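You operate a simulated robot arm through the tools that you are given. There is no shell and no other tool. Be economical: measure what you need, move in short steps, check, and stop when the job is done.

You run a simulated two-armed robot. Do the job below in one go: nothing can be reset, and whatever is moved stays where it is left.

TASK
Put the small orange case on the high shelf of the black rack. Then fetch the lube brush and stand it on top of the small cream case. Then open the charging box lid. Do these in the order given. Set down upright: lube brush.
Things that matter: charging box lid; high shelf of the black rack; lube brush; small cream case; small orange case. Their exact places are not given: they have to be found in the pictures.

The check looks at the end state, three seconds after you hand in, the way a careful person would. Anything else that was tipped, shoved, dropped, spilled or broken makes it a failure. A push-on lid holds only when it is set on centred and level and pressed home; a screw cap is set on level and turned clockwise until tight.

THE ROBOT
Two 7-joint arms with two-finger parallel grippers on one trunk, on a base that drives. Base frame: it is fixed to the floor where the robot stands at the start and does not move with it; the origin is under the middle of the robot, x ahead of it, y to its left, z up. Lengths are in cm, angles in degrees, forces in N, time in s.
The left shoulder is at the start at [5, 16.8, 100.7], the right one opposite. With the tool pointing down near the work surface each hand reaches from about 10 to 64 cm from the robot's upright axis, wherever it stands, measured 20 degrees to its own side. Places, roughly: charging box lid [-890, -670, 90]; high shelf of the black rack [60, -100, 120]; lube brush [-75, -225, 75]; small cream case (13x8x6 cm) [50, -40, 60]; small orange case (13x8x6 cm) [50, 0, 60]. Payload 1.57 kg a hand.
The TCP of each hand is the grasp point between the finger pads, 3 cm short of the fingertips. In the tool frame z runs along the fingers and y along their closing line. The gripper opens to 8 cm. The fingers are 1.7 cm wide and 1.2 cm thick; the gripper's body (4 by 8.2 cm) begins 8 cm behind the TCP.
Orientation is that of the tool frame in the base frame, as a unit quaternion [x, y, z, w]. With the fingers straight down and closing along the base's y, the tool's x points along the base's -x, its y along +y and its z along -z.

THE INTERFACE
- The arms move only by the tool apply_moves. It takes "left_commands", "right_commands" or both (then of equal length, played together; a hand with none holds still); each is a list of rows, each an object of numbers (a shift or turn left out is 0, a gripper value left out holds the last): "dx", "dy", "dz": the shift along the tool's x, y, z in cm; "ax", "ay", "az": the turn, a rotation vector about the tool's x, y, z in degrees. In form: [{"dx": .., "dy": .., "dz": .., "ax": .., "ay": .., "az": ..}, ...]. A call has 1 to 8 rows; each row is the pose to reach, as a shift and turn from the pose commanded when the call began, along the tool's axes at that moment. "left_gripper" and "right_gripper" are, for a hand that has rows, the closure in counts, from 0 (fully open) to 255 (shut), set as the call begins (left out, the last holds). Each row takes 0.2 s and may step no farther than 5 cm and 8.6 degrees from the row before; otherwise, or with a gripper value out of range, the whole call is refused. A pose out of reach is approached as far as the arm can. The call stops where the force on the tool passes 40 N (or 10 N more than at its start, if that is more) or the arm is blocked; 0.2 s more then pass. The fingers move at their own pace (about 4.5 cm/s each) and stop on an object; they squeeze with about 22 N. The grip force told is the motor's: it shows also when the fingers shut on nothing. Time passes only in rows, and 0.2 s behind the last, so rows that repeat a pose let the fingers close. It gives the time, the measured TCP pose, the force on the tool (base axes), the opening and the grip force at its end, in the units of the frame above (readings bear some noise), with the torque about the TCP (base axes, N m) and any sound that the robot's microphone picked up.
- Cameras (640 x 400 px; columns grow to the right, rows downward): "scene" is now at [11.59, -2.6, 120.02]; the picture's right is [-0.33, -0.94, 0.00], its down [-0.69, 0.24, -0.68] and it looks along [0.64, -0.22, -0.74] (base axes); focal length 267 px, centre (320, 200). "left" rides on the left gripper at [7.2, 0.7, -12.2] in its tool frame; the picture's right is [-0.09, 1.00, 0.00], its down [-0.84, -0.08, -0.54] and it looks along [-0.54, -0.05, 0.84] (tool axes); focal length 238 px, centre (320, 200). "right" rides on the right gripper at [7.2, -0.7, -12.2] in its tool frame; the picture's right is [0.09, 1.00, 0.00], its down [-0.84, 0.08, -0.54] and it looks along [-0.54, 0.05, 0.84] (tool axes); focal length 238 px, centre (320, 200).
- snapshot(camera): a new picture of that camera. The clock stands still meanwhile.
- raise_lower(by): slides the trunk up (or, below 0, down) by that many cm; the arms and the scene camera ride with it, the base frame stays. It gives what a move gives, with no picture.
- base_move(legs): drives the robot by 1 to 6 legs, each [ahead, left, turn to the left] in cm, cm and degrees, along the robot's own axes; the way and the turn of a leg run together, so that a leg with both is an arc; at most 150 cm and 180 degrees a leg. The arms and the cameras ride along, it lands a little off, and it stops where it bumps. It gives what a move gives.
- turn_head(pan, tilt): turns the head with the scene camera to pan (to the left, within 80 degrees either way) and tilt (down, from -29 to 69), counted from straight ahead of the robot. It gives what a move gives.
- locate(camera, pixels): there is no depth. For up to 12 entries [column, row, z] of the newest picture of that camera ("zoom" is the newest enlarged one), the place [x, y] in the base frame at which the ray of that pixel passes the height z, good to about 0.2 cm. The clock stands still meanwhile.
- close_up(camera, box): a new picture of the part [left, top, right, bottom] of that camera's present view, enlarged. The clock stands still meanwhile.
- close_job(): hands the job in; it is judged then, once.

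Work in short steps. Measure before you move; look again where a grasp or a placing could have gone wrong, and mend it. You have 110 turns and 108 pictures in all, those below and enlarged ones among them. Open the grippers and draw the arms clear of the work before you hand the job in, unless the task says otherwise.

The tools are called after "Emit:" as name(argument=value, ...) on one line, values as JSON. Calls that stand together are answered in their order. apply_moves: Moves the arms, as the interface text tells. Its arguments: {"type":"object","properties":{"left_commands":{"type":"array","items":{"type":"object","properties":{"dx":{"type":"number"},"dy":{"type":"number"},"dz":{"type":"number"},"ax":{"type":"number"},"ay":{"type":"number"},"az":{"type":"number"}}}},"left_gripper":{"type":"number"},"right_commands":{"type":"array","items":{"type":"object","properties":{"dx":{"type":"number"},"dy":{"type":"number"},"dz":{"type":"number"},"ax":{"type":"number"},"ay":{"type":"number"},"az":{"type":"number"}}}},"right_gripper":{"type":"number"}},"required":[]} The other tools are called the same way: raise_lower (by) slides the trunk up or down; base_move (legs) drives the base; turn_head (pan, tilt) turns the head that bears the scene camera; snapshot (camera) takes a picture; locate (camera, pixels) gives the place at which the rays of pixels pass given heights; close_up (camera, box) takes an enlarged picture of a part of a camera's view; close_job () hands the job in.

At the start:

```text
time: 0.0
left_tool_pos: [40.91, -3.97, 91.01]
left_tcp_rot: [0.0, 1.0, 0.0, 0.0]
left_ft_force: [0.2, -0.3, -0.3]
left_torque: [-0.01, 0.0, -0.01]
left_gripper_width: 7.99
left_gripper_force: 0.1
right_tool_pos: [31.08, -33.59, 83.36]
right_tcp_rot: [0.0, 1.0, 0.0, 0.0]
right_ft_force: [0.9, 0.1, 0.2]
right_torque: [-0.02, 0.0, -0.02]
right_gripper_width: 8.02
right_gripper_force: 0.0
trunk travel left (down, up): [-17.5, 26.8]
robot x, y, heading: [0.08, 0.14, 0.1]
head pan, tilt: [-19.2, 47.3]
```

scene: 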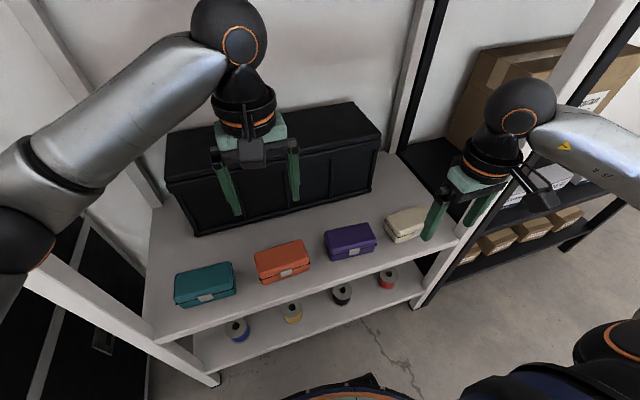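
right: 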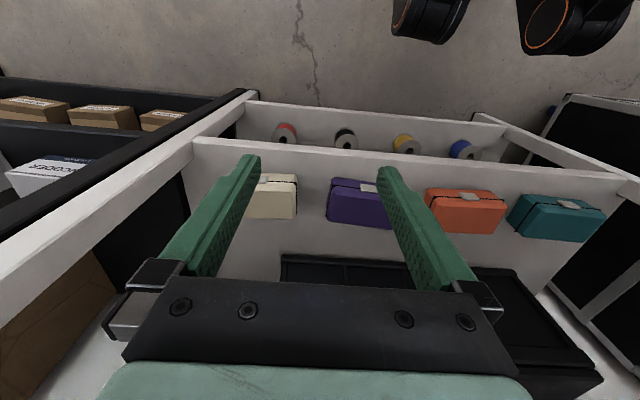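
left: 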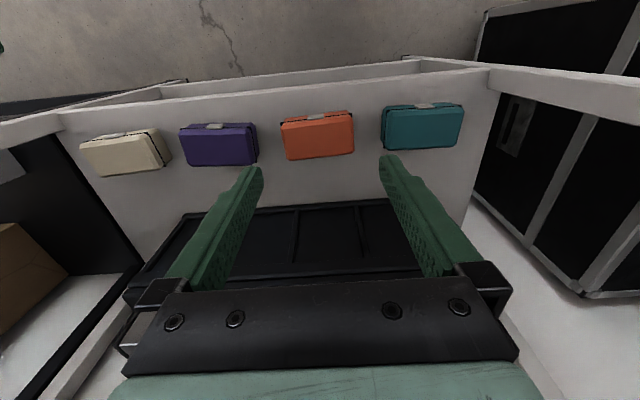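

The orange case shows at about (283,262) in the scene, cream at (404,225), purple between them. I measure their tops, and look at them closer.

Emit:
locate(camera="scene", pixels=[[254, 254, 61], [300, 240, 61], [310, 258, 61], [261, 272, 61], [263, 283, 55], [310, 270, 55], [385, 218, 61], [420, 207, 61], [325, 235, 61], [370, 223, 61], [147, 320, 55], [460, 238, 55]])

Emit:
close_up(camera="scene", box=[160, 190, 480, 390])

Emit:
turn_head(pan=-60, tilt=15)

Emit:
snapshot(camera="scene")

```text
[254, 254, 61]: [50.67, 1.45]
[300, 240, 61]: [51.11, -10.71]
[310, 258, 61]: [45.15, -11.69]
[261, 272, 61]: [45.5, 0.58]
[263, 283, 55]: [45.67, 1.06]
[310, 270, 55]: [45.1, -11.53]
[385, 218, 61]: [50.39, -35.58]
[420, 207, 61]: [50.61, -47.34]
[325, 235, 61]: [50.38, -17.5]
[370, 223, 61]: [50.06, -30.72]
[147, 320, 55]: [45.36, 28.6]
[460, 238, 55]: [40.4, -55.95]
```

```text
2.00 times, centred on (320, 290) of scene
```

zoom: 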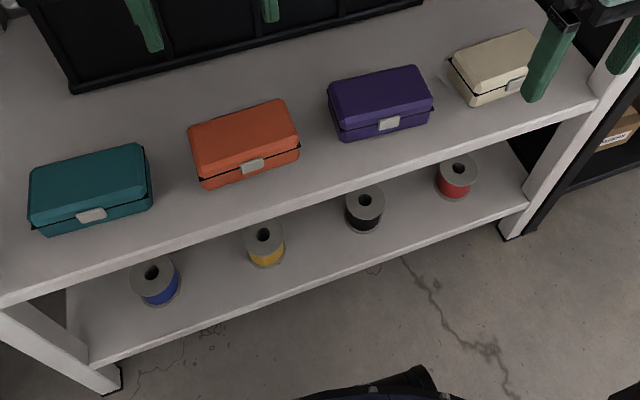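

```text
time: 1.1
left_tool_pos: [40.89, -3.96, 90.85]
left_tcp_rot: [0.0, 1.0, -0.001, 0.0]
left_ft_force: [1.0, 0.7, 0.1]
left_torque: [0.01, 0.03, -0.01]
left_gripper_width: 7.98
left_gripper_force: 0.1
right_tool_pos: [31.0, -33.61, 83.23]
right_tcp_rot: [0.001, 1.0, 0.0, 0.001]
right_ft_force: [0.0, -0.5, -0.9]
right_torque: [0.01, 0.02, 0.03]
right_gripper_width: 8.01
right_gripper_force: 0.0
trunk travel left (down, up): [-17.5, 26.8]
robot x, y, heading: [-0.42, -0.32, 0.0]
head pan, tilt: [-60.0, 15.0]
```

```text
103 pictures are left
```

scene: 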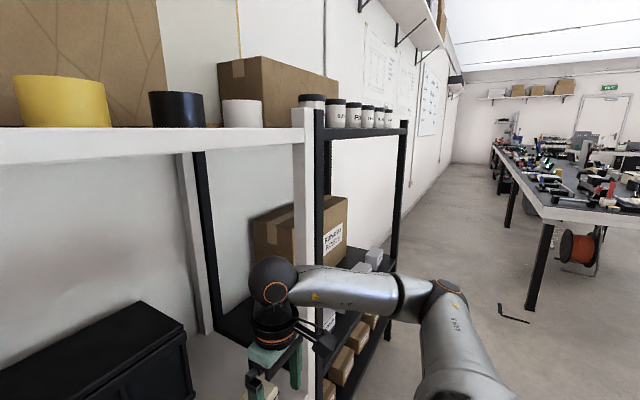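

The high shelf is about eye level, so I will need the trunk up later. First I measure the orange case's depth with the left wrist camera, as the gripper only opens to 8 cm.

Emit:
close_up(camera="left", box=[240, 80, 400, 180])

Emit:
raise_lower(by=26)

Emit:
turn_head(pan=-60, tilt=25)

Emit:
snapshot(camera="scene")

```text
4.00 times, centred on (320, 130) of left
```

zoom: 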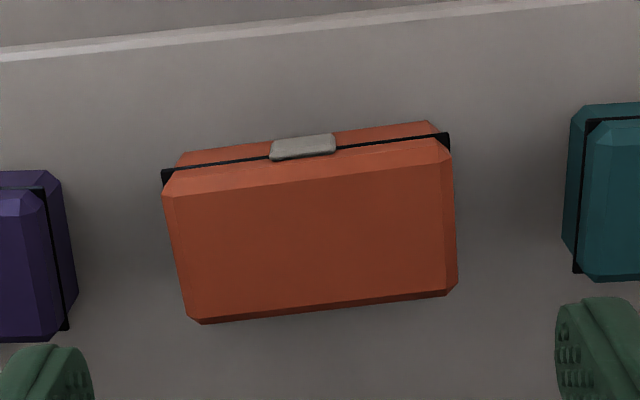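

```text
time: 2.5
left_tool_pos: [40.51, -1.22, 97.98]
left_tcp_rot: [-0.003, 0.995, 0.099, -0.021]
left_ft_force: [0.3, -0.5, -0.4]
left_torque: [0.01, -0.01, -0.01]
left_gripper_width: 8.01
left_gripper_force: 0.1
right_tool_pos: [31.22, -33.48, 96.93]
right_tcp_rot: [-0.001, 1.0, -0.001, -0.001]
right_ft_force: [0.2, -0.6, -0.3]
right_torque: [0.03, 0.0, -0.02]
right_gripper_width: 7.99
right_gripper_force: 0.1
trunk travel left (down, up): [-31.0, 13.2]
robot x, y, heading: [0.02, -0.17, 0.4]
head pan, tilt: [-60.0, 15.0]
stopped: the arm was blocked; the commanded pose is now the measured one
```

```text
time: 3.3
left_tool_pos: [40.73, -1.34, 98.03]
left_tcp_rot: [-0.003, 0.995, 0.097, -0.019]
left_ft_force: [-0.5, 0.4, -0.1]
left_torque: [-0.01, 0.03, -0.01]
left_gripper_width: 7.99
left_gripper_force: 0.1
right_tool_pos: [31.27, -33.43, 96.8]
right_tcp_rot: [-0.002, 1.0, -0.001, -0.001]
right_ft_force: [0.4, -0.8, 0.6]
right_torque: [0.03, 0.0, 0.02]
right_gripper_width: 8.01
right_gripper_force: 0.0
trunk travel left (down, up): [-31.0, 13.2]
robot x, y, heading: [0.18, -0.01, 0.5]
head pan, tilt: [-60.0, 25.0]
```

```text
101 pictures are left
```

scene: 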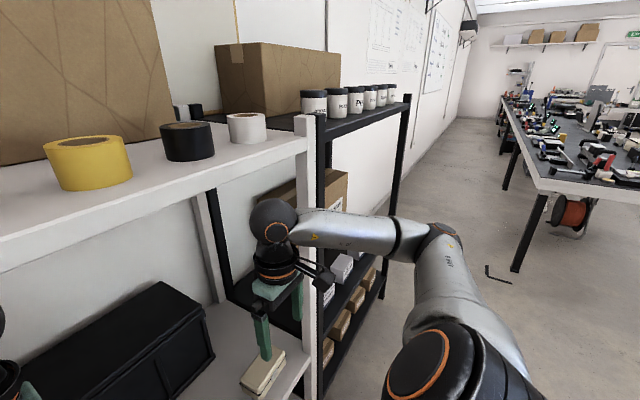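

The left arm met the underside of the white shelf; nothing seems moved. I lower again and back the robot off to inspect the rack from clear space.

Emit:
raise_lower(by=-12)

Emit:
base_move(legs=[[-50, 0, 0]])

Emit:
raise_lower(by=25)

Emit:
turn_head(pan=-45, tilt=15)

Emit:
snapshot(camera="scene")

```text
time: 4.8
left_tool_pos: [40.4, -1.17, 86.09]
left_tcp_rot: [-0.002, 0.995, 0.097, -0.017]
left_ft_force: [0.6, 0.2, 0.1]
left_torque: [0.03, 0.0, -0.01]
left_gripper_width: 7.99
left_gripper_force: 0.1
right_tool_pos: [31.14, -33.38, 84.89]
right_tcp_rot: [-0.002, 1.0, 0.0, 0.001]
right_ft_force: [-0.1, -1.1, -0.8]
right_torque: [0.0, 0.02, -0.01]
right_gripper_width: 8.01
right_gripper_force: 0.0
trunk travel left (down, up): [-19.0, 25.2]
robot x, y, heading: [0.08, 0.39, 0.2]
head pan, tilt: [-60.0, 25.0]
```

```text
time: 7.7
left_tool_pos: [-9.03, -1.39, 86.1]
left_tcp_rot: [-0.005, 0.995, 0.096, -0.017]
left_ft_force: [-0.7, -1.1, -0.1]
left_torque: [0.02, 0.01, 0.01]
left_gripper_width: 7.97
left_gripper_force: 0.1
right_tool_pos: [-18.31, -33.56, 84.77]
right_tcp_rot: [-0.004, 1.0, 0.0, 0.0]
right_ft_force: [-0.7, -0.3, -0.2]
right_torque: [-0.01, 0.0, -0.02]
right_gripper_width: 8.01
right_gripper_force: 0.0
trunk travel left (down, up): [-19.0, 25.2]
robot x, y, heading: [-49.52, -0.05, 0.5]
head pan, tilt: [-60.0, 25.0]
```

```text
time: 10.3
left_tool_pos: [-9.13, -1.44, 111.14]
left_tcp_rot: [-0.005, 0.995, 0.097, -0.017]
left_ft_force: [0.9, 0.0, -0.8]
left_torque: [0.06, 0.03, 0.03]
left_gripper_width: 8.01
left_gripper_force: 0.0
right_tool_pos: [-18.32, -33.59, 109.82]
right_tcp_rot: [-0.003, 1.0, 0.0, 0.0]
right_ft_force: [-0.2, 0.1, -0.3]
right_torque: [0.03, -0.01, 0.01]
right_gripper_width: 8.03
right_gripper_force: 0.0
trunk travel left (down, up): [-44.0, 0.2]
robot x, y, heading: [-49.88, -0.29, 0.5]
head pan, tilt: [-60.0, 25.0]
```

```text
time: 11.0
left_tool_pos: [-9.16, -1.46, 111.1]
left_tcp_rot: [-0.004, 0.995, 0.097, -0.018]
left_ft_force: [0.7, -0.2, -0.4]
left_torque: [-0.01, -0.01, 0.0]
left_gripper_width: 8.0
left_gripper_force: 0.0
right_tool_pos: [-18.3, -33.61, 109.83]
right_tcp_rot: [-0.004, 1.0, 0.0, -0.001]
right_ft_force: [-0.3, 0.2, 0.2]
right_torque: [0.01, -0.01, 0.03]
right_gripper_width: 7.98
right_gripper_force: 0.1
trunk travel left (down, up): [-44.0, 0.2]
robot x, y, heading: [-49.85, -0.06, 0.5]
head pan, tilt: [-45.0, 15.0]
```

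```text
100 pictures are left
```

scene: 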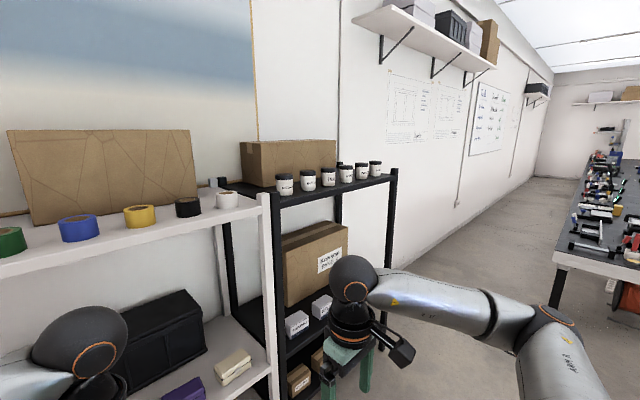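

Jars stand on the high shelf near rows 185-165. I zoom in to see free spots.

Emit:
close_up(camera="scene", box=[210, 120, 410, 245])

Emit:
base_move(legs=[[0, -95, 0]])

Emit:
turn_head(pan=0, tilt=15)

Emit:
snapshot(camera="scene")

```text
3.20 times, centred on (310, 182) of scene
```

zoom: 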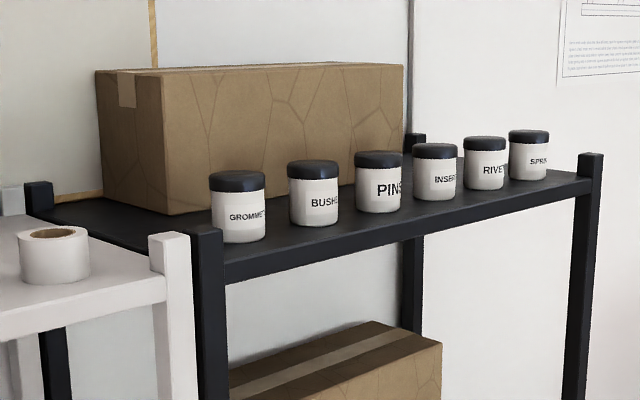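

```text
time: 16.0
left_tool_pos: [-8.21, -96.62, 111.1]
left_tcp_rot: [-0.006, 0.995, 0.096, -0.017]
left_ft_force: [0.4, -0.6, 0.5]
left_torque: [0.01, 0.01, -0.03]
left_gripper_width: 8.01
left_gripper_force: 0.1
right_tool_pos: [-17.27, -128.66, 109.86]
right_tcp_rot: [-0.006, 1.0, 0.0, 0.0]
right_ft_force: [-0.3, 0.1, -0.2]
right_torque: [0.04, 0.03, 0.01]
right_gripper_width: 8.02
right_gripper_force: 0.1
trunk travel left (down, up): [-44.0, 0.2]
robot x, y, heading: [-48.37, -95.52, 0.8]
head pan, tilt: [-45.0, 15.0]
```

```text
time: 17.1
left_tool_pos: [-8.37, -96.55, 110.96]
left_tcp_rot: [-0.006, 0.995, 0.096, -0.017]
left_ft_force: [0.4, -0.4, 0.3]
left_torque: [-0.02, -0.02, 0.0]
left_gripper_width: 8.0
left_gripper_force: 0.1
right_tool_pos: [-17.34, -128.77, 109.89]
right_tcp_rot: [-0.005, 1.0, 0.0, 0.0]
right_ft_force: [-0.1, -0.3, -0.4]
right_torque: [0.01, 0.0, 0.0]
right_gripper_width: 7.99
right_gripper_force: 0.0
trunk travel left (down, up): [-44.0, 0.2]
robot x, y, heading: [-48.66, -95.56, 0.6]
head pan, tilt: [0.0, 15.0]
```

```text
98 pictures are left
```

scene: 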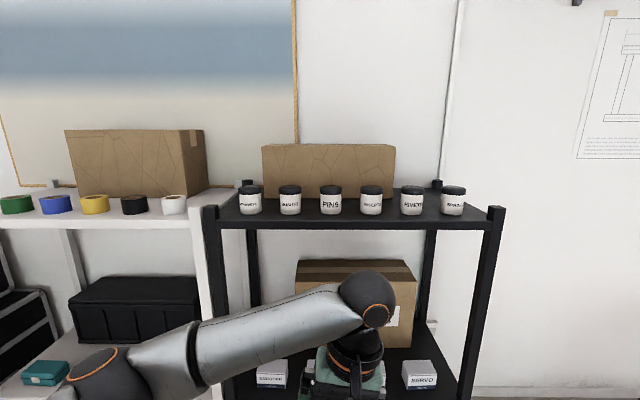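

Row of six jars with a strip in front. I zoom for the strip and measure distances.

Emit:
close_up(camera="scene", box=[200, 130, 520, 250])

Emit:
locate(camera="scene", pixels=[[250, 214, 120], [452, 215, 120], [330, 214, 120], [330, 222, 120], [220, 223, 120], [486, 222, 120], [330, 199, 120], [320, 200, 115], [330, 214, 118], [330, 222, 118], [436, 197, 120]])

```text
2.00 times, centred on (360, 190) of scene
```

zoom: 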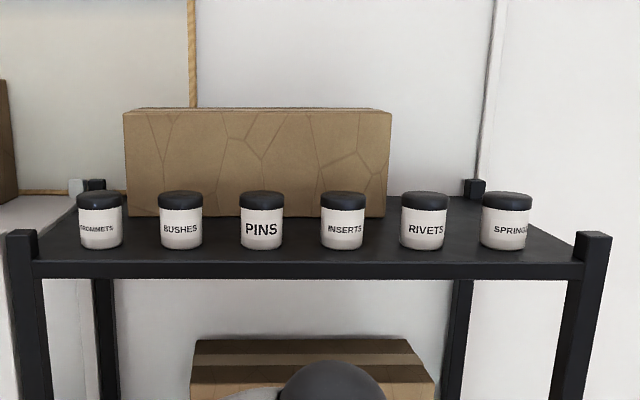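

```text
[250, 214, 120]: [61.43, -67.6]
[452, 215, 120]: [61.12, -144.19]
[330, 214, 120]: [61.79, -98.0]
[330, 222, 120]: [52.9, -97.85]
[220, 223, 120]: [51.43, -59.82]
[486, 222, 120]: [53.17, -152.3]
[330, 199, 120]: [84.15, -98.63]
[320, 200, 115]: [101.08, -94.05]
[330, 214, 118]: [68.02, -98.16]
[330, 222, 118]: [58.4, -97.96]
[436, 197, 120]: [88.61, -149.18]
```

The strip in front of the jars looks about 9 cm deep but depends on the shelf's height; I drive nearer to triangulate.

Emit:
base_move(legs=[[30, 0, 0]])

Emit:
turn_head(pan=0, tilt=25)

Emit:
snapshot(camera="scene")

Emit:
close_up(camera="scene", box=[160, 100, 480, 300])

```text
time: 19.2
left_tool_pos: [21.92, -96.02, 111.19]
left_tcp_rot: [-0.007, 0.995, 0.096, -0.017]
left_ft_force: [-0.4, 1.1, 0.7]
left_torque: [0.03, 0.0, 0.03]
left_gripper_width: 7.96
left_gripper_force: 0.0
right_tool_pos: [12.79, -128.16, 109.92]
right_tcp_rot: [-0.007, 1.0, 0.0, 0.0]
right_ft_force: [-0.8, 0.4, 0.2]
right_torque: [0.03, 0.0, 0.01]
right_gripper_width: 7.98
right_gripper_force: 0.0
trunk travel left (down, up): [-44.0, 0.2]
robot x, y, heading: [-18.64, -95.42, 0.8]
head pan, tilt: [0.0, 15.0]
```

```text
time: 19.9
left_tool_pos: [21.74, -95.99, 111.1]
left_tcp_rot: [-0.007, 0.995, 0.097, -0.017]
left_ft_force: [0.3, 0.9, 0.5]
left_torque: [0.02, 0.03, 0.01]
left_gripper_width: 8.0
left_gripper_force: 0.0
right_tool_pos: [12.78, -128.17, 109.9]
right_tcp_rot: [-0.007, 1.0, 0.0, 0.0]
right_ft_force: [-0.3, 0.5, -0.3]
right_torque: [-0.04, 0.01, -0.01]
right_gripper_width: 8.03
right_gripper_force: 0.0
trunk travel left (down, up): [-44.0, 0.2]
robot x, y, heading: [-18.86, -94.92, 0.8]
head pan, tilt: [0.0, 25.0]
```

```text
96 pictures are left
```

scene: 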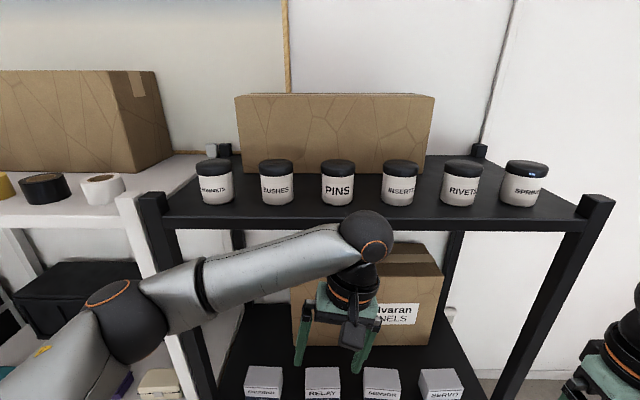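

```text
2.00 times, centred on (320, 200) of scene
```

zoom: 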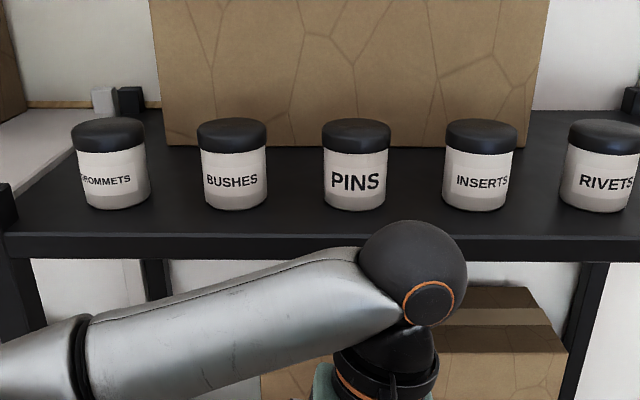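

I measure the same edges from here at several heights to fix the shelf height.

Emit:
locate(camera="zoom", pixels=[[300, 234, 120], [355, 211, 120], [355, 146, 120], [355, 211, 116], [300, 234, 116], [355, 211, 118], [300, 234, 118], [324, 180, 124], [388, 180, 124], [478, 211, 120], [231, 211, 120], [110, 211, 120]])

Emit:
locate(camera="scene", pixels=[[165, 217, 120], [575, 217, 120], [505, 205, 120], [538, 205, 120], [425, 172, 120], [480, 158, 120], [215, 204, 120]])

```text
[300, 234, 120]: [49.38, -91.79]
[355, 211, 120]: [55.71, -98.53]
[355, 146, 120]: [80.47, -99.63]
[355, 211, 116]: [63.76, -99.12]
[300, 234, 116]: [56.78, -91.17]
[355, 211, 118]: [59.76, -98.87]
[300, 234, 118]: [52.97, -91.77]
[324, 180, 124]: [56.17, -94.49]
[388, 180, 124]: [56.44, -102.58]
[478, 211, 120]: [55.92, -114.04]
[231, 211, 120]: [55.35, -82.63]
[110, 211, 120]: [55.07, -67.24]
```

```text
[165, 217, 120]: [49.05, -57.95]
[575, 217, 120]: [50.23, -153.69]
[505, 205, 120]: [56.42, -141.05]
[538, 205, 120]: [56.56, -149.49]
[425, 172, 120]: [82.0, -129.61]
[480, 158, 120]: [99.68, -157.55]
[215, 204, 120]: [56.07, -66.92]
```

Triangulating gives the shelf at z≈124, front edge x≈42.5, jars x≈46–53, carton front x≈67 and its right end at y≈-124. A good free spot is behind the Rivets/Springs jars at about (61,-133). Now I return to the orange case, tucking the left arm on the way.

Emit:
base_move(legs=[[-30, 0, 0], [0, 108, 0]])

Emit:
apply_moves(left_commands=[{"ax": 0, "dx": 4, "dy": 2}, {"dx": 8, "dy": 5}, {"dx": 11, "dy": 9}, {"dx": 13, "dy": 13}, {"dx": 14, "dy": 17}, {"dx": 15, "dy": 21}])

Emit:
raise_lower(by=-28)

Emit:
turn_head(pan=0, tilt=40)

Emit:
snapshot(camera="scene")

```text
time: 27.1
left_tool_pos: [-10.1, 12.79, 111.2]
left_tcp_rot: [-0.011, 0.995, 0.096, -0.018]
left_ft_force: [-0.2, -1.1, 0.4]
left_torque: [-0.01, 0.0, 0.02]
left_gripper_width: 7.99
left_gripper_force: 0.1
right_tool_pos: [-18.92, -19.38, 109.8]
right_tcp_rot: [-0.01, 1.0, 0.0, 0.0]
right_ft_force: [0.2, -0.1, -0.6]
right_torque: [-0.04, -0.02, 0.01]
right_gripper_width: 8.02
right_gripper_force: 0.1
trunk travel left (down, up): [-44.0, 0.2]
robot x, y, heading: [-50.38, 13.64, 1.2]
head pan, tilt: [0.0, 25.0]
```

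```text
time: 28.6
left_tool_pos: [-25.49, 33.14, 115.73]
left_tcp_rot: [-0.011, 0.995, 0.096, -0.017]
left_ft_force: [-0.7, 0.3, 0.1]
left_torque: [0.0, -0.01, 0.0]
left_gripper_width: 8.01
left_gripper_force: 0.1
right_tool_pos: [-18.92, -19.35, 109.99]
right_tcp_rot: [-0.009, 1.0, -0.001, 0.0]
right_ft_force: [-0.7, 0.6, -0.2]
right_torque: [0.02, -0.06, 0.01]
right_gripper_width: 8.0
right_gripper_force: 0.1
trunk travel left (down, up): [-44.0, 0.2]
robot x, y, heading: [-50.3, 13.81, 1.0]
head pan, tilt: [0.0, 25.0]
```

```text
time: 31.4
left_tool_pos: [-25.35, 33.19, 87.75]
left_tcp_rot: [-0.011, 0.995, 0.096, -0.018]
left_ft_force: [0.7, 0.4, -0.1]
left_torque: [-0.05, 0.0, 0.01]
left_gripper_width: 7.99
left_gripper_force: 0.1
right_tool_pos: [-18.93, -19.46, 81.78]
right_tcp_rot: [-0.009, 1.0, 0.0, 0.0]
right_ft_force: [-0.2, 0.3, -0.4]
right_torque: [-0.02, -0.01, 0.0]
right_gripper_width: 8.02
right_gripper_force: 0.1
trunk travel left (down, up): [-16.0, 28.2]
robot x, y, heading: [-50.77, 13.43, 0.9]
head pan, tilt: [0.0, 25.0]
```

```text
time: 32.1
left_tool_pos: [-25.41, 33.13, 87.72]
left_tcp_rot: [-0.011, 0.995, 0.097, -0.018]
left_ft_force: [-0.6, 0.1, 0.6]
left_torque: [0.01, -0.02, 0.02]
left_gripper_width: 7.98
left_gripper_force: 0.0
right_tool_pos: [-18.85, -19.44, 81.85]
right_tcp_rot: [-0.01, 1.0, 0.0, 0.0]
right_ft_force: [0.0, 0.0, -0.1]
right_torque: [-0.03, 0.01, 0.01]
right_gripper_width: 8.01
right_gripper_force: 0.1
trunk travel left (down, up): [-16.0, 28.2]
robot x, y, heading: [-50.9, 13.17, 1.3]
head pan, tilt: [0.0, 40.0]
```

```text
94 pictures are left
```

scene: 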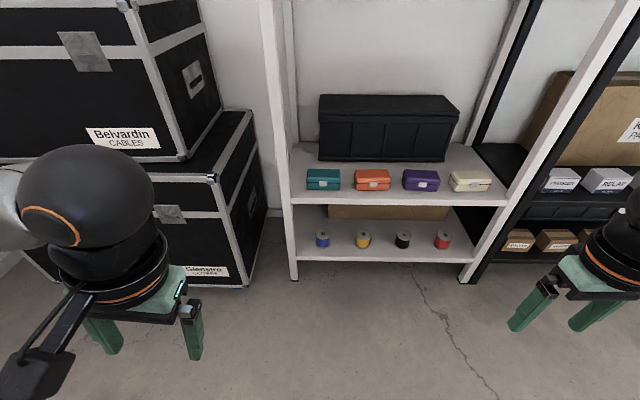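

Flight cases stand on the left; I check where their corner is before driving in.

Emit:
locate(camera="scene", pixels=[[245, 287, 0], [216, 176, 55], [290, 280, 0], [293, 203, 55], [180, 160, 60]])

```text
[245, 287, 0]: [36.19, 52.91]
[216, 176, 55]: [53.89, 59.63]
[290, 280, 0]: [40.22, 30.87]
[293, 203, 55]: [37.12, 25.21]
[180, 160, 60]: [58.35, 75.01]
```

The flight cases are at y>50, so there's room. I drive to about (0,4) and look with the right wrist camera.

Emit:
base_move(legs=[[50.5, -9, -1]])

Emit:
snapshot(camera="right")

```text
time: 35.2
left_tool_pos: [25.68, 24.12, 87.71]
left_tcp_rot: [-0.001, 0.995, 0.097, -0.017]
left_ft_force: [0.7, -0.6, 0.0]
left_torque: [0.04, -0.02, -0.03]
left_gripper_width: 7.98
left_gripper_force: 0.0
right_tool_pos: [31.28, -28.51, 81.78]
right_tcp_rot: [-0.002, 1.0, 0.0, 0.0]
right_ft_force: [-0.5, -0.6, -0.2]
right_torque: [0.03, -0.01, -0.01]
right_gripper_width: 8.01
right_gripper_force: 0.0
trunk travel left (down, up): [-16.0, 28.2]
robot x, y, heading: [0.15, 4.89, 0.3]
head pan, tilt: [0.0, 40.0]
```

```text
93 pictures are left
```

right: 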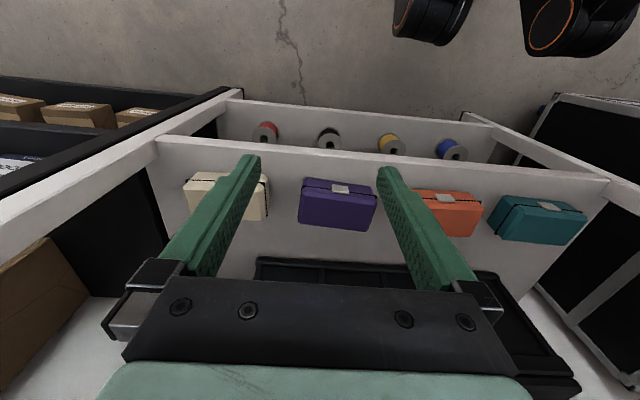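

Purple is in view at (337,205), orange partly hidden at (455,212). I turn the tool 90° so the fingers close along x, while moving over the orange case.

Emit:
apply_moves(right_commands=[{"az": 8.5, "dx": -2, "dy": 3}, {"az": 17, "dx": -4, "dy": 6}, {"az": 25.5, "dx": -6, "dy": 9}, {"az": 34, "dx": -8, "dy": 12}, {"az": 42.5, "dx": -10, "dy": 15}, {"az": 51, "dx": -12, "dy": 18}, {"az": 59.5, "dx": -14, "dy": 21}, {"az": 68, "dx": -16, "dy": 23.5}])

```text
time: 37.0
left_tool_pos: [25.63, 24.2, 87.76]
left_tcp_rot: [-0.001, 0.995, 0.096, -0.017]
left_ft_force: [0.4, -0.3, 0.6]
left_torque: [-0.04, 0.0, -0.01]
left_gripper_width: 7.99
left_gripper_force: 0.1
right_tool_pos: [47.33, -4.86, 81.88]
right_tcp_rot: [0.559, 0.829, 0.0, 0.0]
right_ft_force: [0.1, 0.3, 0.1]
right_torque: [-0.02, -0.03, 0.0]
right_gripper_width: 7.99
right_gripper_force: 0.1
trunk travel left (down, up): [-16.0, 28.2]
robot x, y, heading: [0.45, 5.37, 0.2]
head pan, tilt: [0.0, 40.0]
```

Turned 68°; I finish the remaining 22° and look.

Emit:
apply_moves(right_commands=[{"az": 8}, {"az": 16}, {"az": 22}, {"az": 22}])

Emit:
snapshot(camera="right")

```text
time: 38.0
left_tool_pos: [25.69, 24.12, 87.73]
left_tcp_rot: [-0.001, 0.995, 0.097, -0.017]
left_ft_force: [0.4, 0.3, 0.2]
left_torque: [-0.01, 0.01, 0.02]
left_gripper_width: 8.02
left_gripper_force: 0.1
right_tool_pos: [47.21, -4.82, 81.89]
right_tcp_rot: [0.707, 0.708, 0.0, -0.001]
right_ft_force: [0.6, -0.7, 0.0]
right_torque: [-0.01, 0.02, 0.01]
right_gripper_width: 7.98
right_gripper_force: 0.1
trunk travel left (down, up): [-16.0, 28.2]
robot x, y, heading: [-0.01, 5.04, 0.2]
head pan, tilt: [0.0, 40.0]
```

```text
92 pictures are left
```

right: 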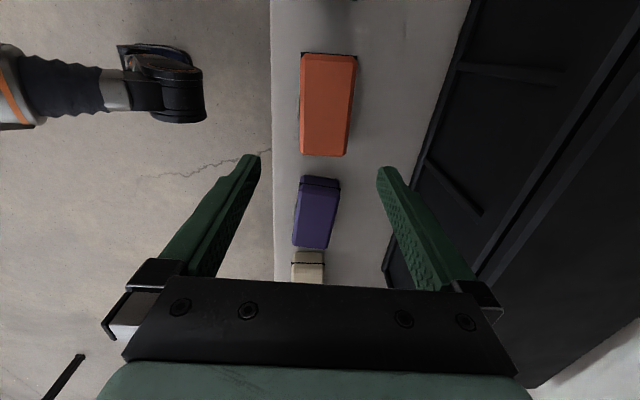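

The camera now looks along the case's length. I zoom on the orange case to measure its depth.

Emit:
close_up(camera="right", box=[260, 40, 420, 165])

```text
3.20 times, centred on (340, 102) of right
```

zoom: 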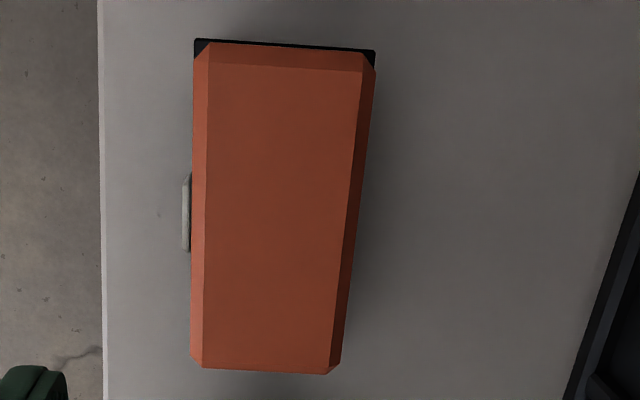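

I measure the lid corners and the seam band at plausible heights.

Emit:
locate(camera="zoom", pixels=[[194, 39, 58.5], [376, 50, 58.5], [208, 68, 61], [362, 72, 61], [194, 60, 59.5], [375, 68, 59.5], [204, 367, 61], [327, 374, 61], [191, 358, 59.5], [340, 364, 59.5], [182, 250, 58], [100, 200, 55]])

```text
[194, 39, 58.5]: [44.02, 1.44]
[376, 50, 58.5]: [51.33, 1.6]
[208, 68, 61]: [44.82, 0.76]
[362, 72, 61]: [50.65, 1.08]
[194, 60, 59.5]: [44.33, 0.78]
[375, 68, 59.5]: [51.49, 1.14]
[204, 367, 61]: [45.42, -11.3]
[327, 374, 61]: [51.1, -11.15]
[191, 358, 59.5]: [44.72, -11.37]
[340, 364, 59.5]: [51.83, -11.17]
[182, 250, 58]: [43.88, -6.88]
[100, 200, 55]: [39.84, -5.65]
```

Width is ~7.2 cm with the clasp sticking out at the middle (y≈-3.5..-7), rotated ~1.5°. I'll grip at y≈-8.3, beside the clasp; first descending to z≈66.5 (tips just above the case).

Emit:
apply_moves(right_commands=[{"dx": -3.4, "dy": 0.97, "az": -1.5}, {"dx": -3.4, "dy": 0.97, "dz": 5, "az": -1.5}, {"dx": -3.4, "dy": 0.97, "dz": 10, "az": -1.5}, {"dx": -3.4, "dy": 0.97, "dz": 15.4, "az": -1.5}, {"dx": -3.4, "dy": 0.97, "dz": 15.4, "az": -1.5}])

Emit:
snapshot(camera="right")

```text
refused: row 4 steps farther than a row can; nothing moved
```

```text
90 pictures are left
```

right: 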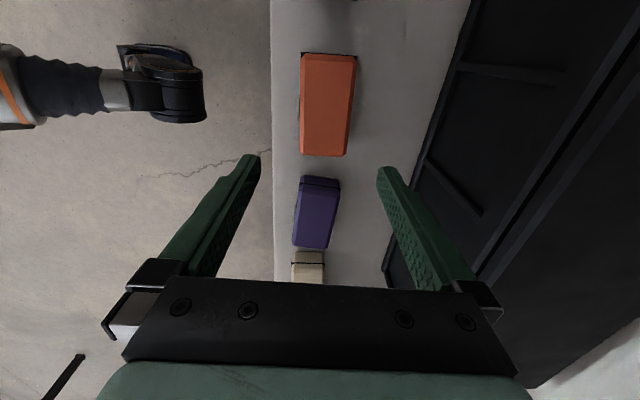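

One row was a little over 5 cm; resend with smaller steps.

Emit:
apply_moves(right_commands=[{"dx": -3.4, "dy": 0.97, "az": -1.5}, {"dx": -3.4, "dy": 0.97, "dz": 5, "az": -1.5}, {"dx": -3.4, "dy": 0.97, "dz": 10, "az": -1.5}, {"dx": -3.4, "dy": 0.97, "dz": 14.9, "az": -1.5}, {"dx": -3.4, "dy": 0.97, "dz": 14.9, "az": -1.5}])

Emit:
snapshot(camera="right")

```text
time: 39.2
left_tool_pos: [25.65, 24.2, 87.64]
left_tcp_rot: [-0.002, 0.995, 0.096, -0.017]
left_ft_force: [0.0, 0.6, 0.8]
left_torque: [0.01, -0.01, -0.01]
left_gripper_width: 7.98
left_gripper_force: 0.1
right_tool_pos: [48.2, -8.31, 66.86]
right_tcp_rot: [0.696, 0.718, 0.0, 0.0]
right_ft_force: [-0.1, -0.3, -0.2]
right_torque: [0.03, 0.02, 0.0]
right_gripper_width: 7.99
right_gripper_force: 0.1
trunk travel left (down, up): [-16.0, 28.2]
robot x, y, heading: [0.15, 5.04, 0.2]
head pan, tilt: [0.0, 40.0]
```

```text
89 pictures are left
```

right: 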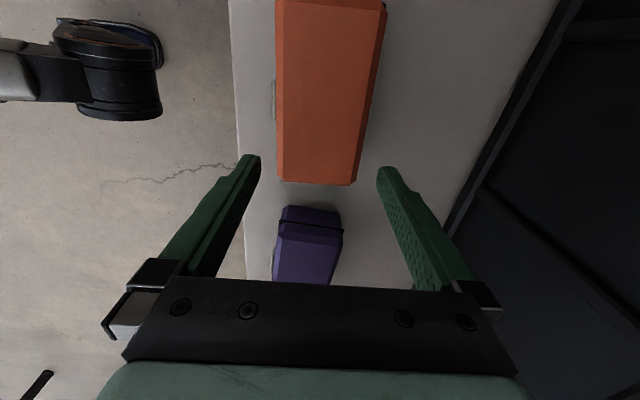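

I re-measure the case's side edges from this nearer view, near the finger's line.

Emit:
locate(camera="right", pixels=[[276, 60, 59.5], [382, 60, 59.5], [276, 140, 59.5], [366, 140, 59.5], [276, 178, 59.5], [358, 180, 59.5], [272, 120, 58]])

```text
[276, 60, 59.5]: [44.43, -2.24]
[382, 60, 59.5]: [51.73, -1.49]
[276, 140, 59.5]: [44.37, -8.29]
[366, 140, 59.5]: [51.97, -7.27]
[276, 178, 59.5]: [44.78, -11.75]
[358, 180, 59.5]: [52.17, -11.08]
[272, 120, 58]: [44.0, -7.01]
```

Centre line at y=-8.3 is x≈48.2, as commanded. I lower 7.5 cm, then close.

Emit:
apply_moves(right_commands=[{"dz": 2}, {"dz": 4}, {"dz": 5.5}, {"dz": 7.5}, {"dz": 7.5}])

Emit:
snapshot(camera="right")

```text
time: 40.4
left_tool_pos: [25.58, 24.22, 87.73]
left_tcp_rot: [-0.002, 0.995, 0.096, -0.017]
left_ft_force: [-0.2, 1.2, -0.3]
left_torque: [-0.01, -0.02, 0.0]
left_gripper_width: 7.98
left_gripper_force: 0.1
right_tool_pos: [48.26, -8.23, 59.47]
right_tcp_rot: [0.697, 0.717, 0.001, 0.0]
right_ft_force: [0.1, 0.4, -1.0]
right_torque: [-0.04, 0.04, 0.01]
right_gripper_width: 8.01
right_gripper_force: 0.1
trunk travel left (down, up): [-16.0, 28.2]
robot x, y, heading: [0.3, 5.07, -0.1]
head pan, tilt: [0.0, 40.0]
```

```text
88 pictures are left
```

right: 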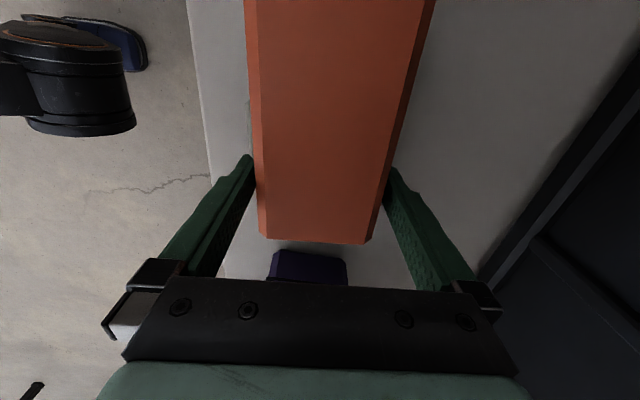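

No contact force; the fingers straddle the case at rows ~160-230. I close and lift slightly.

Emit:
apply_moves(right_commands=[{}, {}, {}, {}], right_gripper=255)

Emit:
apply_moves(right_commands=[{"dz": -1}, {"dz": -2}, {"dz": -3}, {"dz": -4}])

Emit:
snapshot(camera="right")

Emit:
snapshot(camera="scene")

```text
time: 41.4
left_tool_pos: [25.6, 24.18, 87.73]
left_tcp_rot: [-0.003, 0.995, 0.097, -0.017]
left_ft_force: [-0.5, 0.6, -0.2]
left_torque: [0.02, 0.02, 0.02]
left_gripper_width: 8.01
left_gripper_force: 0.1
right_tool_pos: [48.15, -8.26, 59.38]
right_tcp_rot: [0.697, 0.718, 0.0, 0.0]
right_ft_force: [-1.5, -0.1, -1.1]
right_torque: [-0.09, -0.06, 0.06]
right_gripper_width: 6.99
right_gripper_force: 21.6
trunk travel left (down, up): [-16.0, 28.2]
robot x, y, heading: [-0.03, 5.0, -0.1]
head pan, tilt: [0.0, 40.0]
```

```text
time: 42.4
left_tool_pos: [25.67, 24.15, 87.83]
left_tcp_rot: [-0.001, 0.995, 0.097, -0.016]
left_ft_force: [-0.5, 0.1, 0.5]
left_torque: [0.0, 0.04, 0.01]
left_gripper_width: 8.01
left_gripper_force: 0.1
right_tool_pos: [48.25, -8.23, 63.45]
right_tcp_rot: [0.697, 0.717, 0.0, -0.001]
right_ft_force: [0.4, -1.5, -3.4]
right_torque: [-0.17, 0.0, -0.04]
right_gripper_width: 7.03
right_gripper_force: 22.6
trunk travel left (down, up): [-16.0, 28.2]
robot x, y, heading: [0.14, 5.1, -0.2]
head pan, tilt: [0.0, 40.0]
```

```text
87 pictures are left
```

right: 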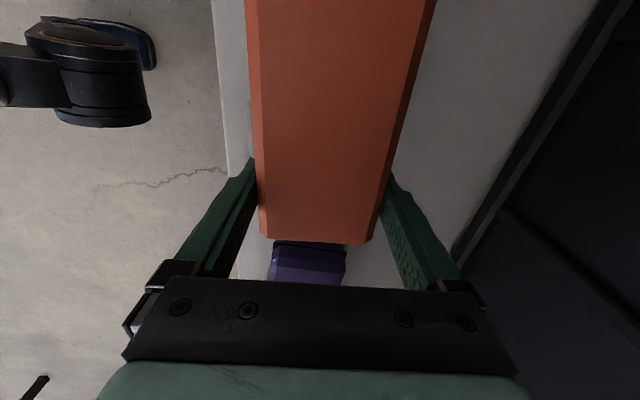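

```text
86 pictures are left
```

scene: 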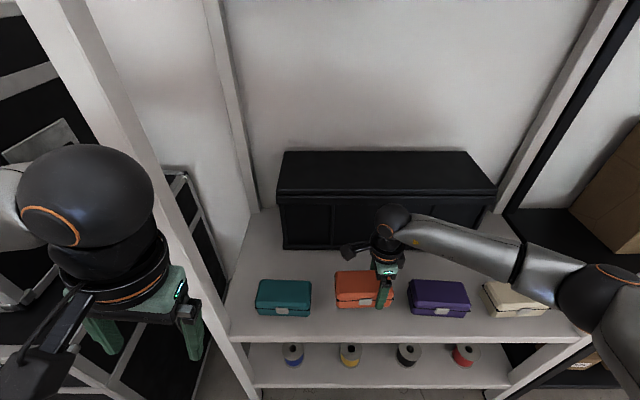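

Held (opening 7.0, weight ~3.4 N). I lift to z≈75, pull back slightly, then drive back out of the rack.

Emit:
apply_moves(right_commands=[{"dz": -4}, {"dz": -8}, {"dz": -12}, {"dz": -12, "dy": -4}, {"dz": -12, "dy": -8}, {"dz": -12, "dy": -12}])

Emit:
base_move(legs=[[-50, 0, 0], [0, -120, 0]])

Emit:
raise_lower(by=28)

Emit:
turn_head(pan=0, tilt=30)

Emit:
snapshot(camera="scene")

```text
time: 43.8
left_tool_pos: [25.61, 24.22, 87.77]
left_tcp_rot: [-0.002, 0.995, 0.097, -0.017]
left_ft_force: [0.2, 0.0, 0.0]
left_torque: [-0.01, 0.0, 0.01]
left_gripper_width: 8.01
left_gripper_force: 0.1
right_tool_pos: [36.15, -8.61, 75.52]
right_tcp_rot: [0.697, 0.717, -0.001, -0.001]
right_ft_force: [-0.1, -0.7, -3.2]
right_torque: [-0.18, -0.02, -0.02]
right_gripper_width: 6.97
right_gripper_force: 22.3
trunk travel left (down, up): [-16.0, 28.2]
robot x, y, heading: [0.12, 5.27, 0.0]
head pan, tilt: [0.0, 40.0]
```

```text
time: 52.4
left_tool_pos: [-24.42, -97.0, 87.72]
left_tcp_rot: [-0.001, 0.995, 0.097, -0.017]
left_ft_force: [-0.4, -0.9, 1.1]
left_torque: [-0.01, 0.03, -0.03]
left_gripper_width: 8.02
left_gripper_force: 0.0
right_tool_pos: [-14.01, -129.77, 75.61]
right_tcp_rot: [0.697, 0.717, 0.0, -0.001]
right_ft_force: [-0.2, 0.2, -5.2]
right_torque: [-0.17, -0.01, 0.05]
right_gripper_width: 6.98
right_gripper_force: 21.9
trunk travel left (down, up): [-16.0, 28.2]
robot x, y, heading: [-50.01, -115.59, -0.2]
head pan, tilt: [0.0, 40.0]
```

```text
time: 55.3
left_tool_pos: [-24.41, -96.96, 115.67]
left_tcp_rot: [-0.001, 0.995, 0.096, -0.017]
left_ft_force: [-0.2, 0.4, 0.1]
left_torque: [-0.02, 0.03, -0.01]
left_gripper_width: 8.01
left_gripper_force: 0.0
right_tool_pos: [-14.0, -129.74, 103.51]
right_tcp_rot: [0.697, 0.717, 0.0, 0.0]
right_ft_force: [-0.1, 0.4, -4.5]
right_torque: [-0.15, 0.01, -0.04]
right_gripper_width: 7.0
right_gripper_force: 21.8
trunk travel left (down, up): [-44.0, 0.2]
robot x, y, heading: [-49.97, -116.01, -0.1]
head pan, tilt: [0.0, 40.0]
```

```text
time: 56.0
left_tool_pos: [-24.45, -96.98, 115.8]
left_tcp_rot: [0.0, 0.995, 0.096, -0.017]
left_ft_force: [0.0, 0.6, 0.2]
left_torque: [0.01, 0.0, -0.03]
left_gripper_width: 8.01
left_gripper_force: 0.1
right_tool_pos: [-14.08, -129.75, 103.6]
right_tcp_rot: [0.698, 0.716, 0.0, 0.0]
right_ft_force: [0.3, -0.7, -4.9]
right_torque: [-0.14, -0.02, 0.01]
right_gripper_width: 6.98
right_gripper_force: 22.0
trunk travel left (down, up): [-44.0, 0.2]
robot x, y, heading: [-49.91, -116.06, 0.0]
head pan, tilt: [0.0, 30.0]
```

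```text
85 pictures are left
```

scene: 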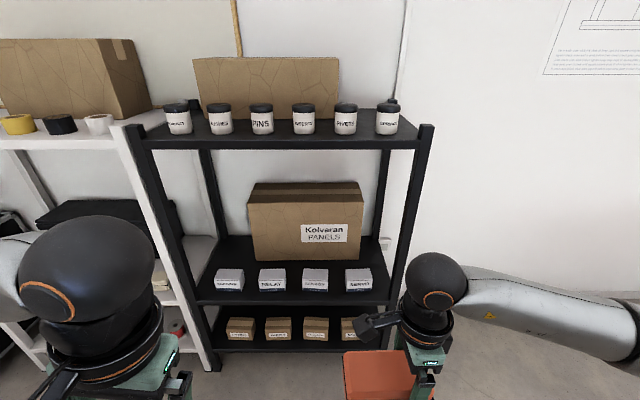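

Now I raise the right hand by 40 cm so the case clears the jars.

Emit:
apply_moves(right_commands=[{"dz": -5}, {"dz": -10}, {"dz": -15}, {"dz": -20}, {"dz": -25}, {"dz": -30}, {"dz": -35}, {"dz": -40}])

Emit:
snapshot(camera="right")

Emit:
snapshot(camera="scene")

```text
time: 57.8
left_tool_pos: [-24.61, -96.85, 115.7]
left_tcp_rot: [-0.001, 0.995, 0.096, -0.016]
left_ft_force: [-0.6, -0.2, 1.1]
left_torque: [-0.04, 0.0, 0.01]
left_gripper_width: 8.02
left_gripper_force: 0.0
right_tool_pos: [-14.3, -129.52, 143.58]
right_tcp_rot: [0.697, 0.717, -0.001, 0.001]
right_ft_force: [-0.4, -0.4, -3.6]
right_torque: [-0.17, 0.0, 0.03]
right_gripper_width: 6.97
right_gripper_force: 21.7
trunk travel left (down, up): [-44.0, 0.2]
robot x, y, heading: [-50.05, -115.6, -0.1]
head pan, tilt: [0.0, 30.0]
```

```text
84 pictures are left
```

right: 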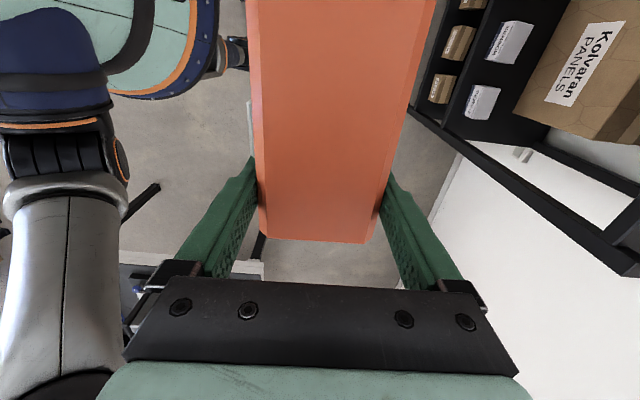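

```text
83 pictures are left
```

scene: 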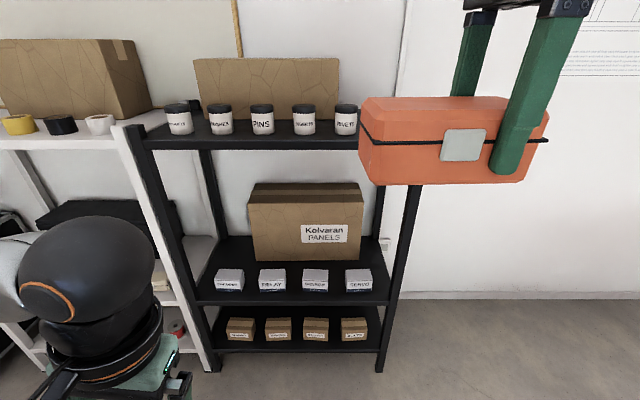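

Case level, top visible. Drive forward 48 cm, then look at the shelf from nearer.

Emit:
base_move(legs=[[50, 0, 0]])

Emit:
turn_head(pan=-10, tilt=30)

Emit:
snapshot(camera="scene")

```text
time: 60.7
left_tool_pos: [25.33, -96.89, 115.73]
left_tcp_rot: [-0.001, 0.995, 0.097, -0.017]
left_ft_force: [-0.5, -0.7, 0.0]
left_torque: [0.04, 0.01, -0.01]
left_gripper_width: 7.97
left_gripper_force: 0.1
right_tool_pos: [35.75, -129.58, 143.5]
right_tcp_rot: [0.697, 0.717, 0.0, 0.0]
right_ft_force: [-0.4, -0.6, -4.6]
right_torque: [-0.1, 0.01, 0.0]
right_gripper_width: 7.01
right_gripper_force: 21.8
trunk travel left (down, up): [-44.0, 0.2]
robot x, y, heading: [-0.41, -115.82, -0.1]
head pan, tilt: [0.0, 30.0]
```

```text
time: 61.4
left_tool_pos: [25.28, -96.84, 115.71]
left_tcp_rot: [-0.001, 0.995, 0.096, -0.017]
left_ft_force: [-0.5, 0.2, 0.7]
left_torque: [-0.03, 0.02, -0.01]
left_gripper_width: 7.99
left_gripper_force: 0.0
right_tool_pos: [35.72, -129.62, 143.51]
right_tcp_rot: [0.697, 0.717, 0.0, 0.0]
right_ft_force: [-0.4, -0.1, -4.6]
right_torque: [-0.16, -0.02, -0.02]
right_gripper_width: 7.03
right_gripper_force: 22.2
trunk travel left (down, up): [-44.0, 0.2]
robot x, y, heading: [-0.17, -116.08, 0.1]
head pan, tilt: [-10.0, 30.0]
```

```text
82 pictures are left
```

scene: 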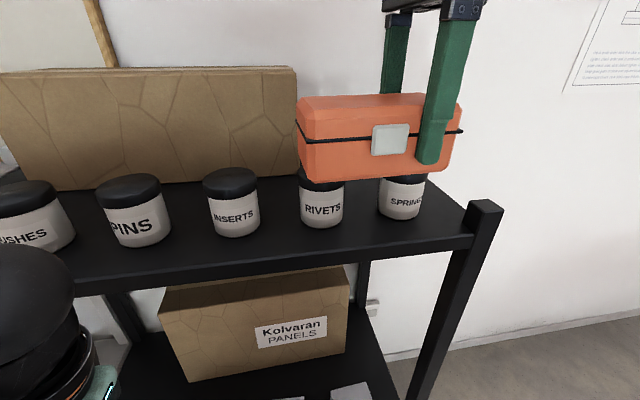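

A good near view. I measure shelf edge, jar bases, carton base, and jar tops.

Emit:
locate(camera="scene", pixels=[[300, 262, 124], [470, 236, 124], [322, 227, 124], [400, 219, 124], [238, 237, 124], [300, 178, 124], [170, 187, 124], [300, 262, 122], [322, 227, 122], [300, 178, 122], [470, 200, 124], [231, 168, 133]])

Emit:
close_up(camera="scene", box=[180, 120, 520, 300])

```text
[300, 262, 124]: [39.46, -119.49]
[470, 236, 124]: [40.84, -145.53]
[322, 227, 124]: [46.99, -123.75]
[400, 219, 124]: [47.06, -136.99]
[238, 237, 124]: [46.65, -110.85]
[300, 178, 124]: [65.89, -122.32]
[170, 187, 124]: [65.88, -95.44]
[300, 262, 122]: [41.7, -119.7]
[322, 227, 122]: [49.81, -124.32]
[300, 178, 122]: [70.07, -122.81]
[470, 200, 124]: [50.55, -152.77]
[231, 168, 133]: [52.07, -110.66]
```

```text
1.88 times, centred on (350, 210) of scene
```

zoom: 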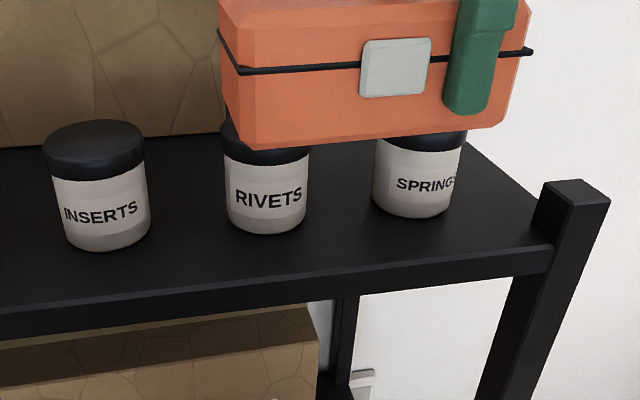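

Target: case centre (62,-132), hand (62,-135). To judge base clearance I look with the right camera.

Emit:
snapshot(camera="right")

Emit:
locate(camera="right", pixels=[[215, 40, 20], [215, 40, 40], [215, 40, 5], [240, 55, 5]])

```text
80 pictures are left
```

right: 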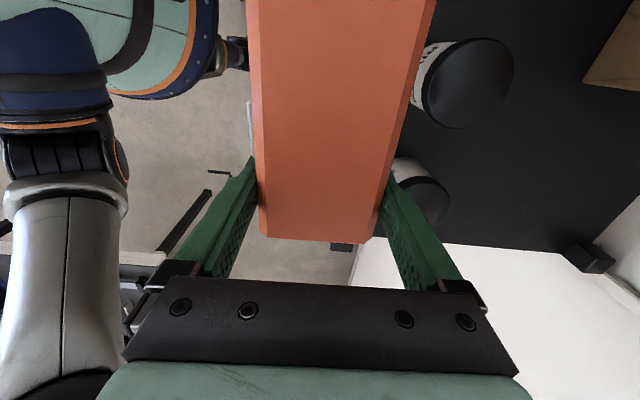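

```text
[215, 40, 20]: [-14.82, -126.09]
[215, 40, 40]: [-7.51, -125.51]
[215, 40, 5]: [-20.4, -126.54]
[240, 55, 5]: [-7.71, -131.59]
```

The base front seems ~25 cm ahead of its axis, so 6 cm more is safe. I drive 6 cm ahead, then extend the hand over the spot, staying high.

Emit:
base_move(legs=[[6, 0, 0]])

Emit:
apply_moves(right_commands=[{"dy": 4, "dx": -1}, {"dy": 8, "dx": -2}, {"dy": 12, "dx": -3.5}, {"dy": 16, "dx": -5}, {"dy": 19.5, "dx": -5.5}, {"dy": 19.5, "dx": -5.5}])

Emit:
snapshot(camera="right")

Emit:
snapshot(camera="scene")

```text
time: 62.4
left_tool_pos: [31.34, -96.87, 115.7]
left_tcp_rot: [0.001, 0.995, 0.097, -0.016]
left_ft_force: [0.1, -1.1, -0.1]
left_torque: [0.0, 0.05, 0.01]
left_gripper_width: 7.98
left_gripper_force: 0.0
right_tool_pos: [41.78, -129.7, 143.49]
right_tcp_rot: [0.698, 0.716, -0.001, -0.001]
right_ft_force: [0.7, 0.3, -4.0]
right_torque: [-0.15, 0.03, -0.01]
right_gripper_width: 7.0
right_gripper_force: 21.9
trunk travel left (down, up): [-44.0, 0.2]
robot x, y, heading: [5.53, -116.15, 0.2]
head pan, tilt: [-10.0, 30.0]
```

```text
time: 63.8
left_tool_pos: [31.13, -96.93, 115.71]
left_tcp_rot: [0.0, 0.995, 0.096, -0.017]
left_ft_force: [-0.3, -0.1, 0.6]
left_torque: [-0.02, 0.01, -0.03]
left_gripper_width: 8.01
left_gripper_force: 0.0
right_tool_pos: [56.73, -135.2, 140.1]
right_tcp_rot: [0.697, 0.717, 0.001, 0.001]
right_ft_force: [-0.6, 0.5, -3.6]
right_torque: [-0.11, 0.0, -0.02]
right_gripper_width: 7.0
right_gripper_force: 21.7
right hand out of reach, approached as far as the arm can: row 3, 4, 5, 6
trunk travel left (down, up): [-44.0, 0.2]
robot x, y, heading: [5.58, -115.75, -0.1]
head pan, tilt: [-10.0, 30.0]
```

```text
79 pictures are left
```

right: 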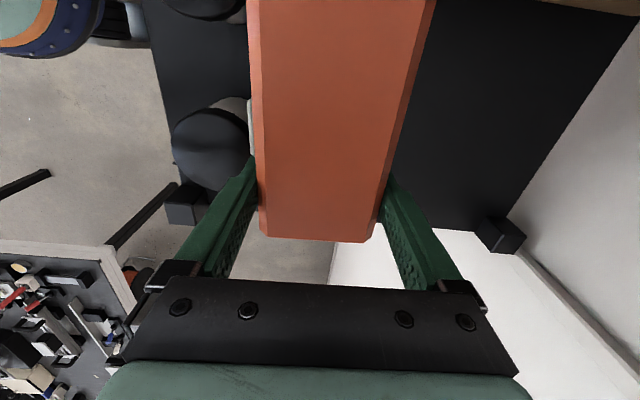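

```text
78 pictures are left
```

scene: 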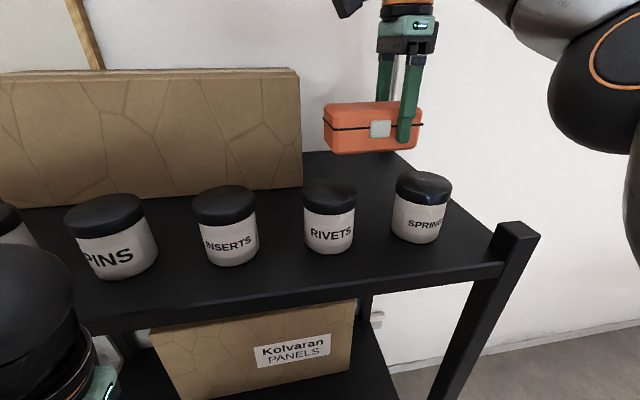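

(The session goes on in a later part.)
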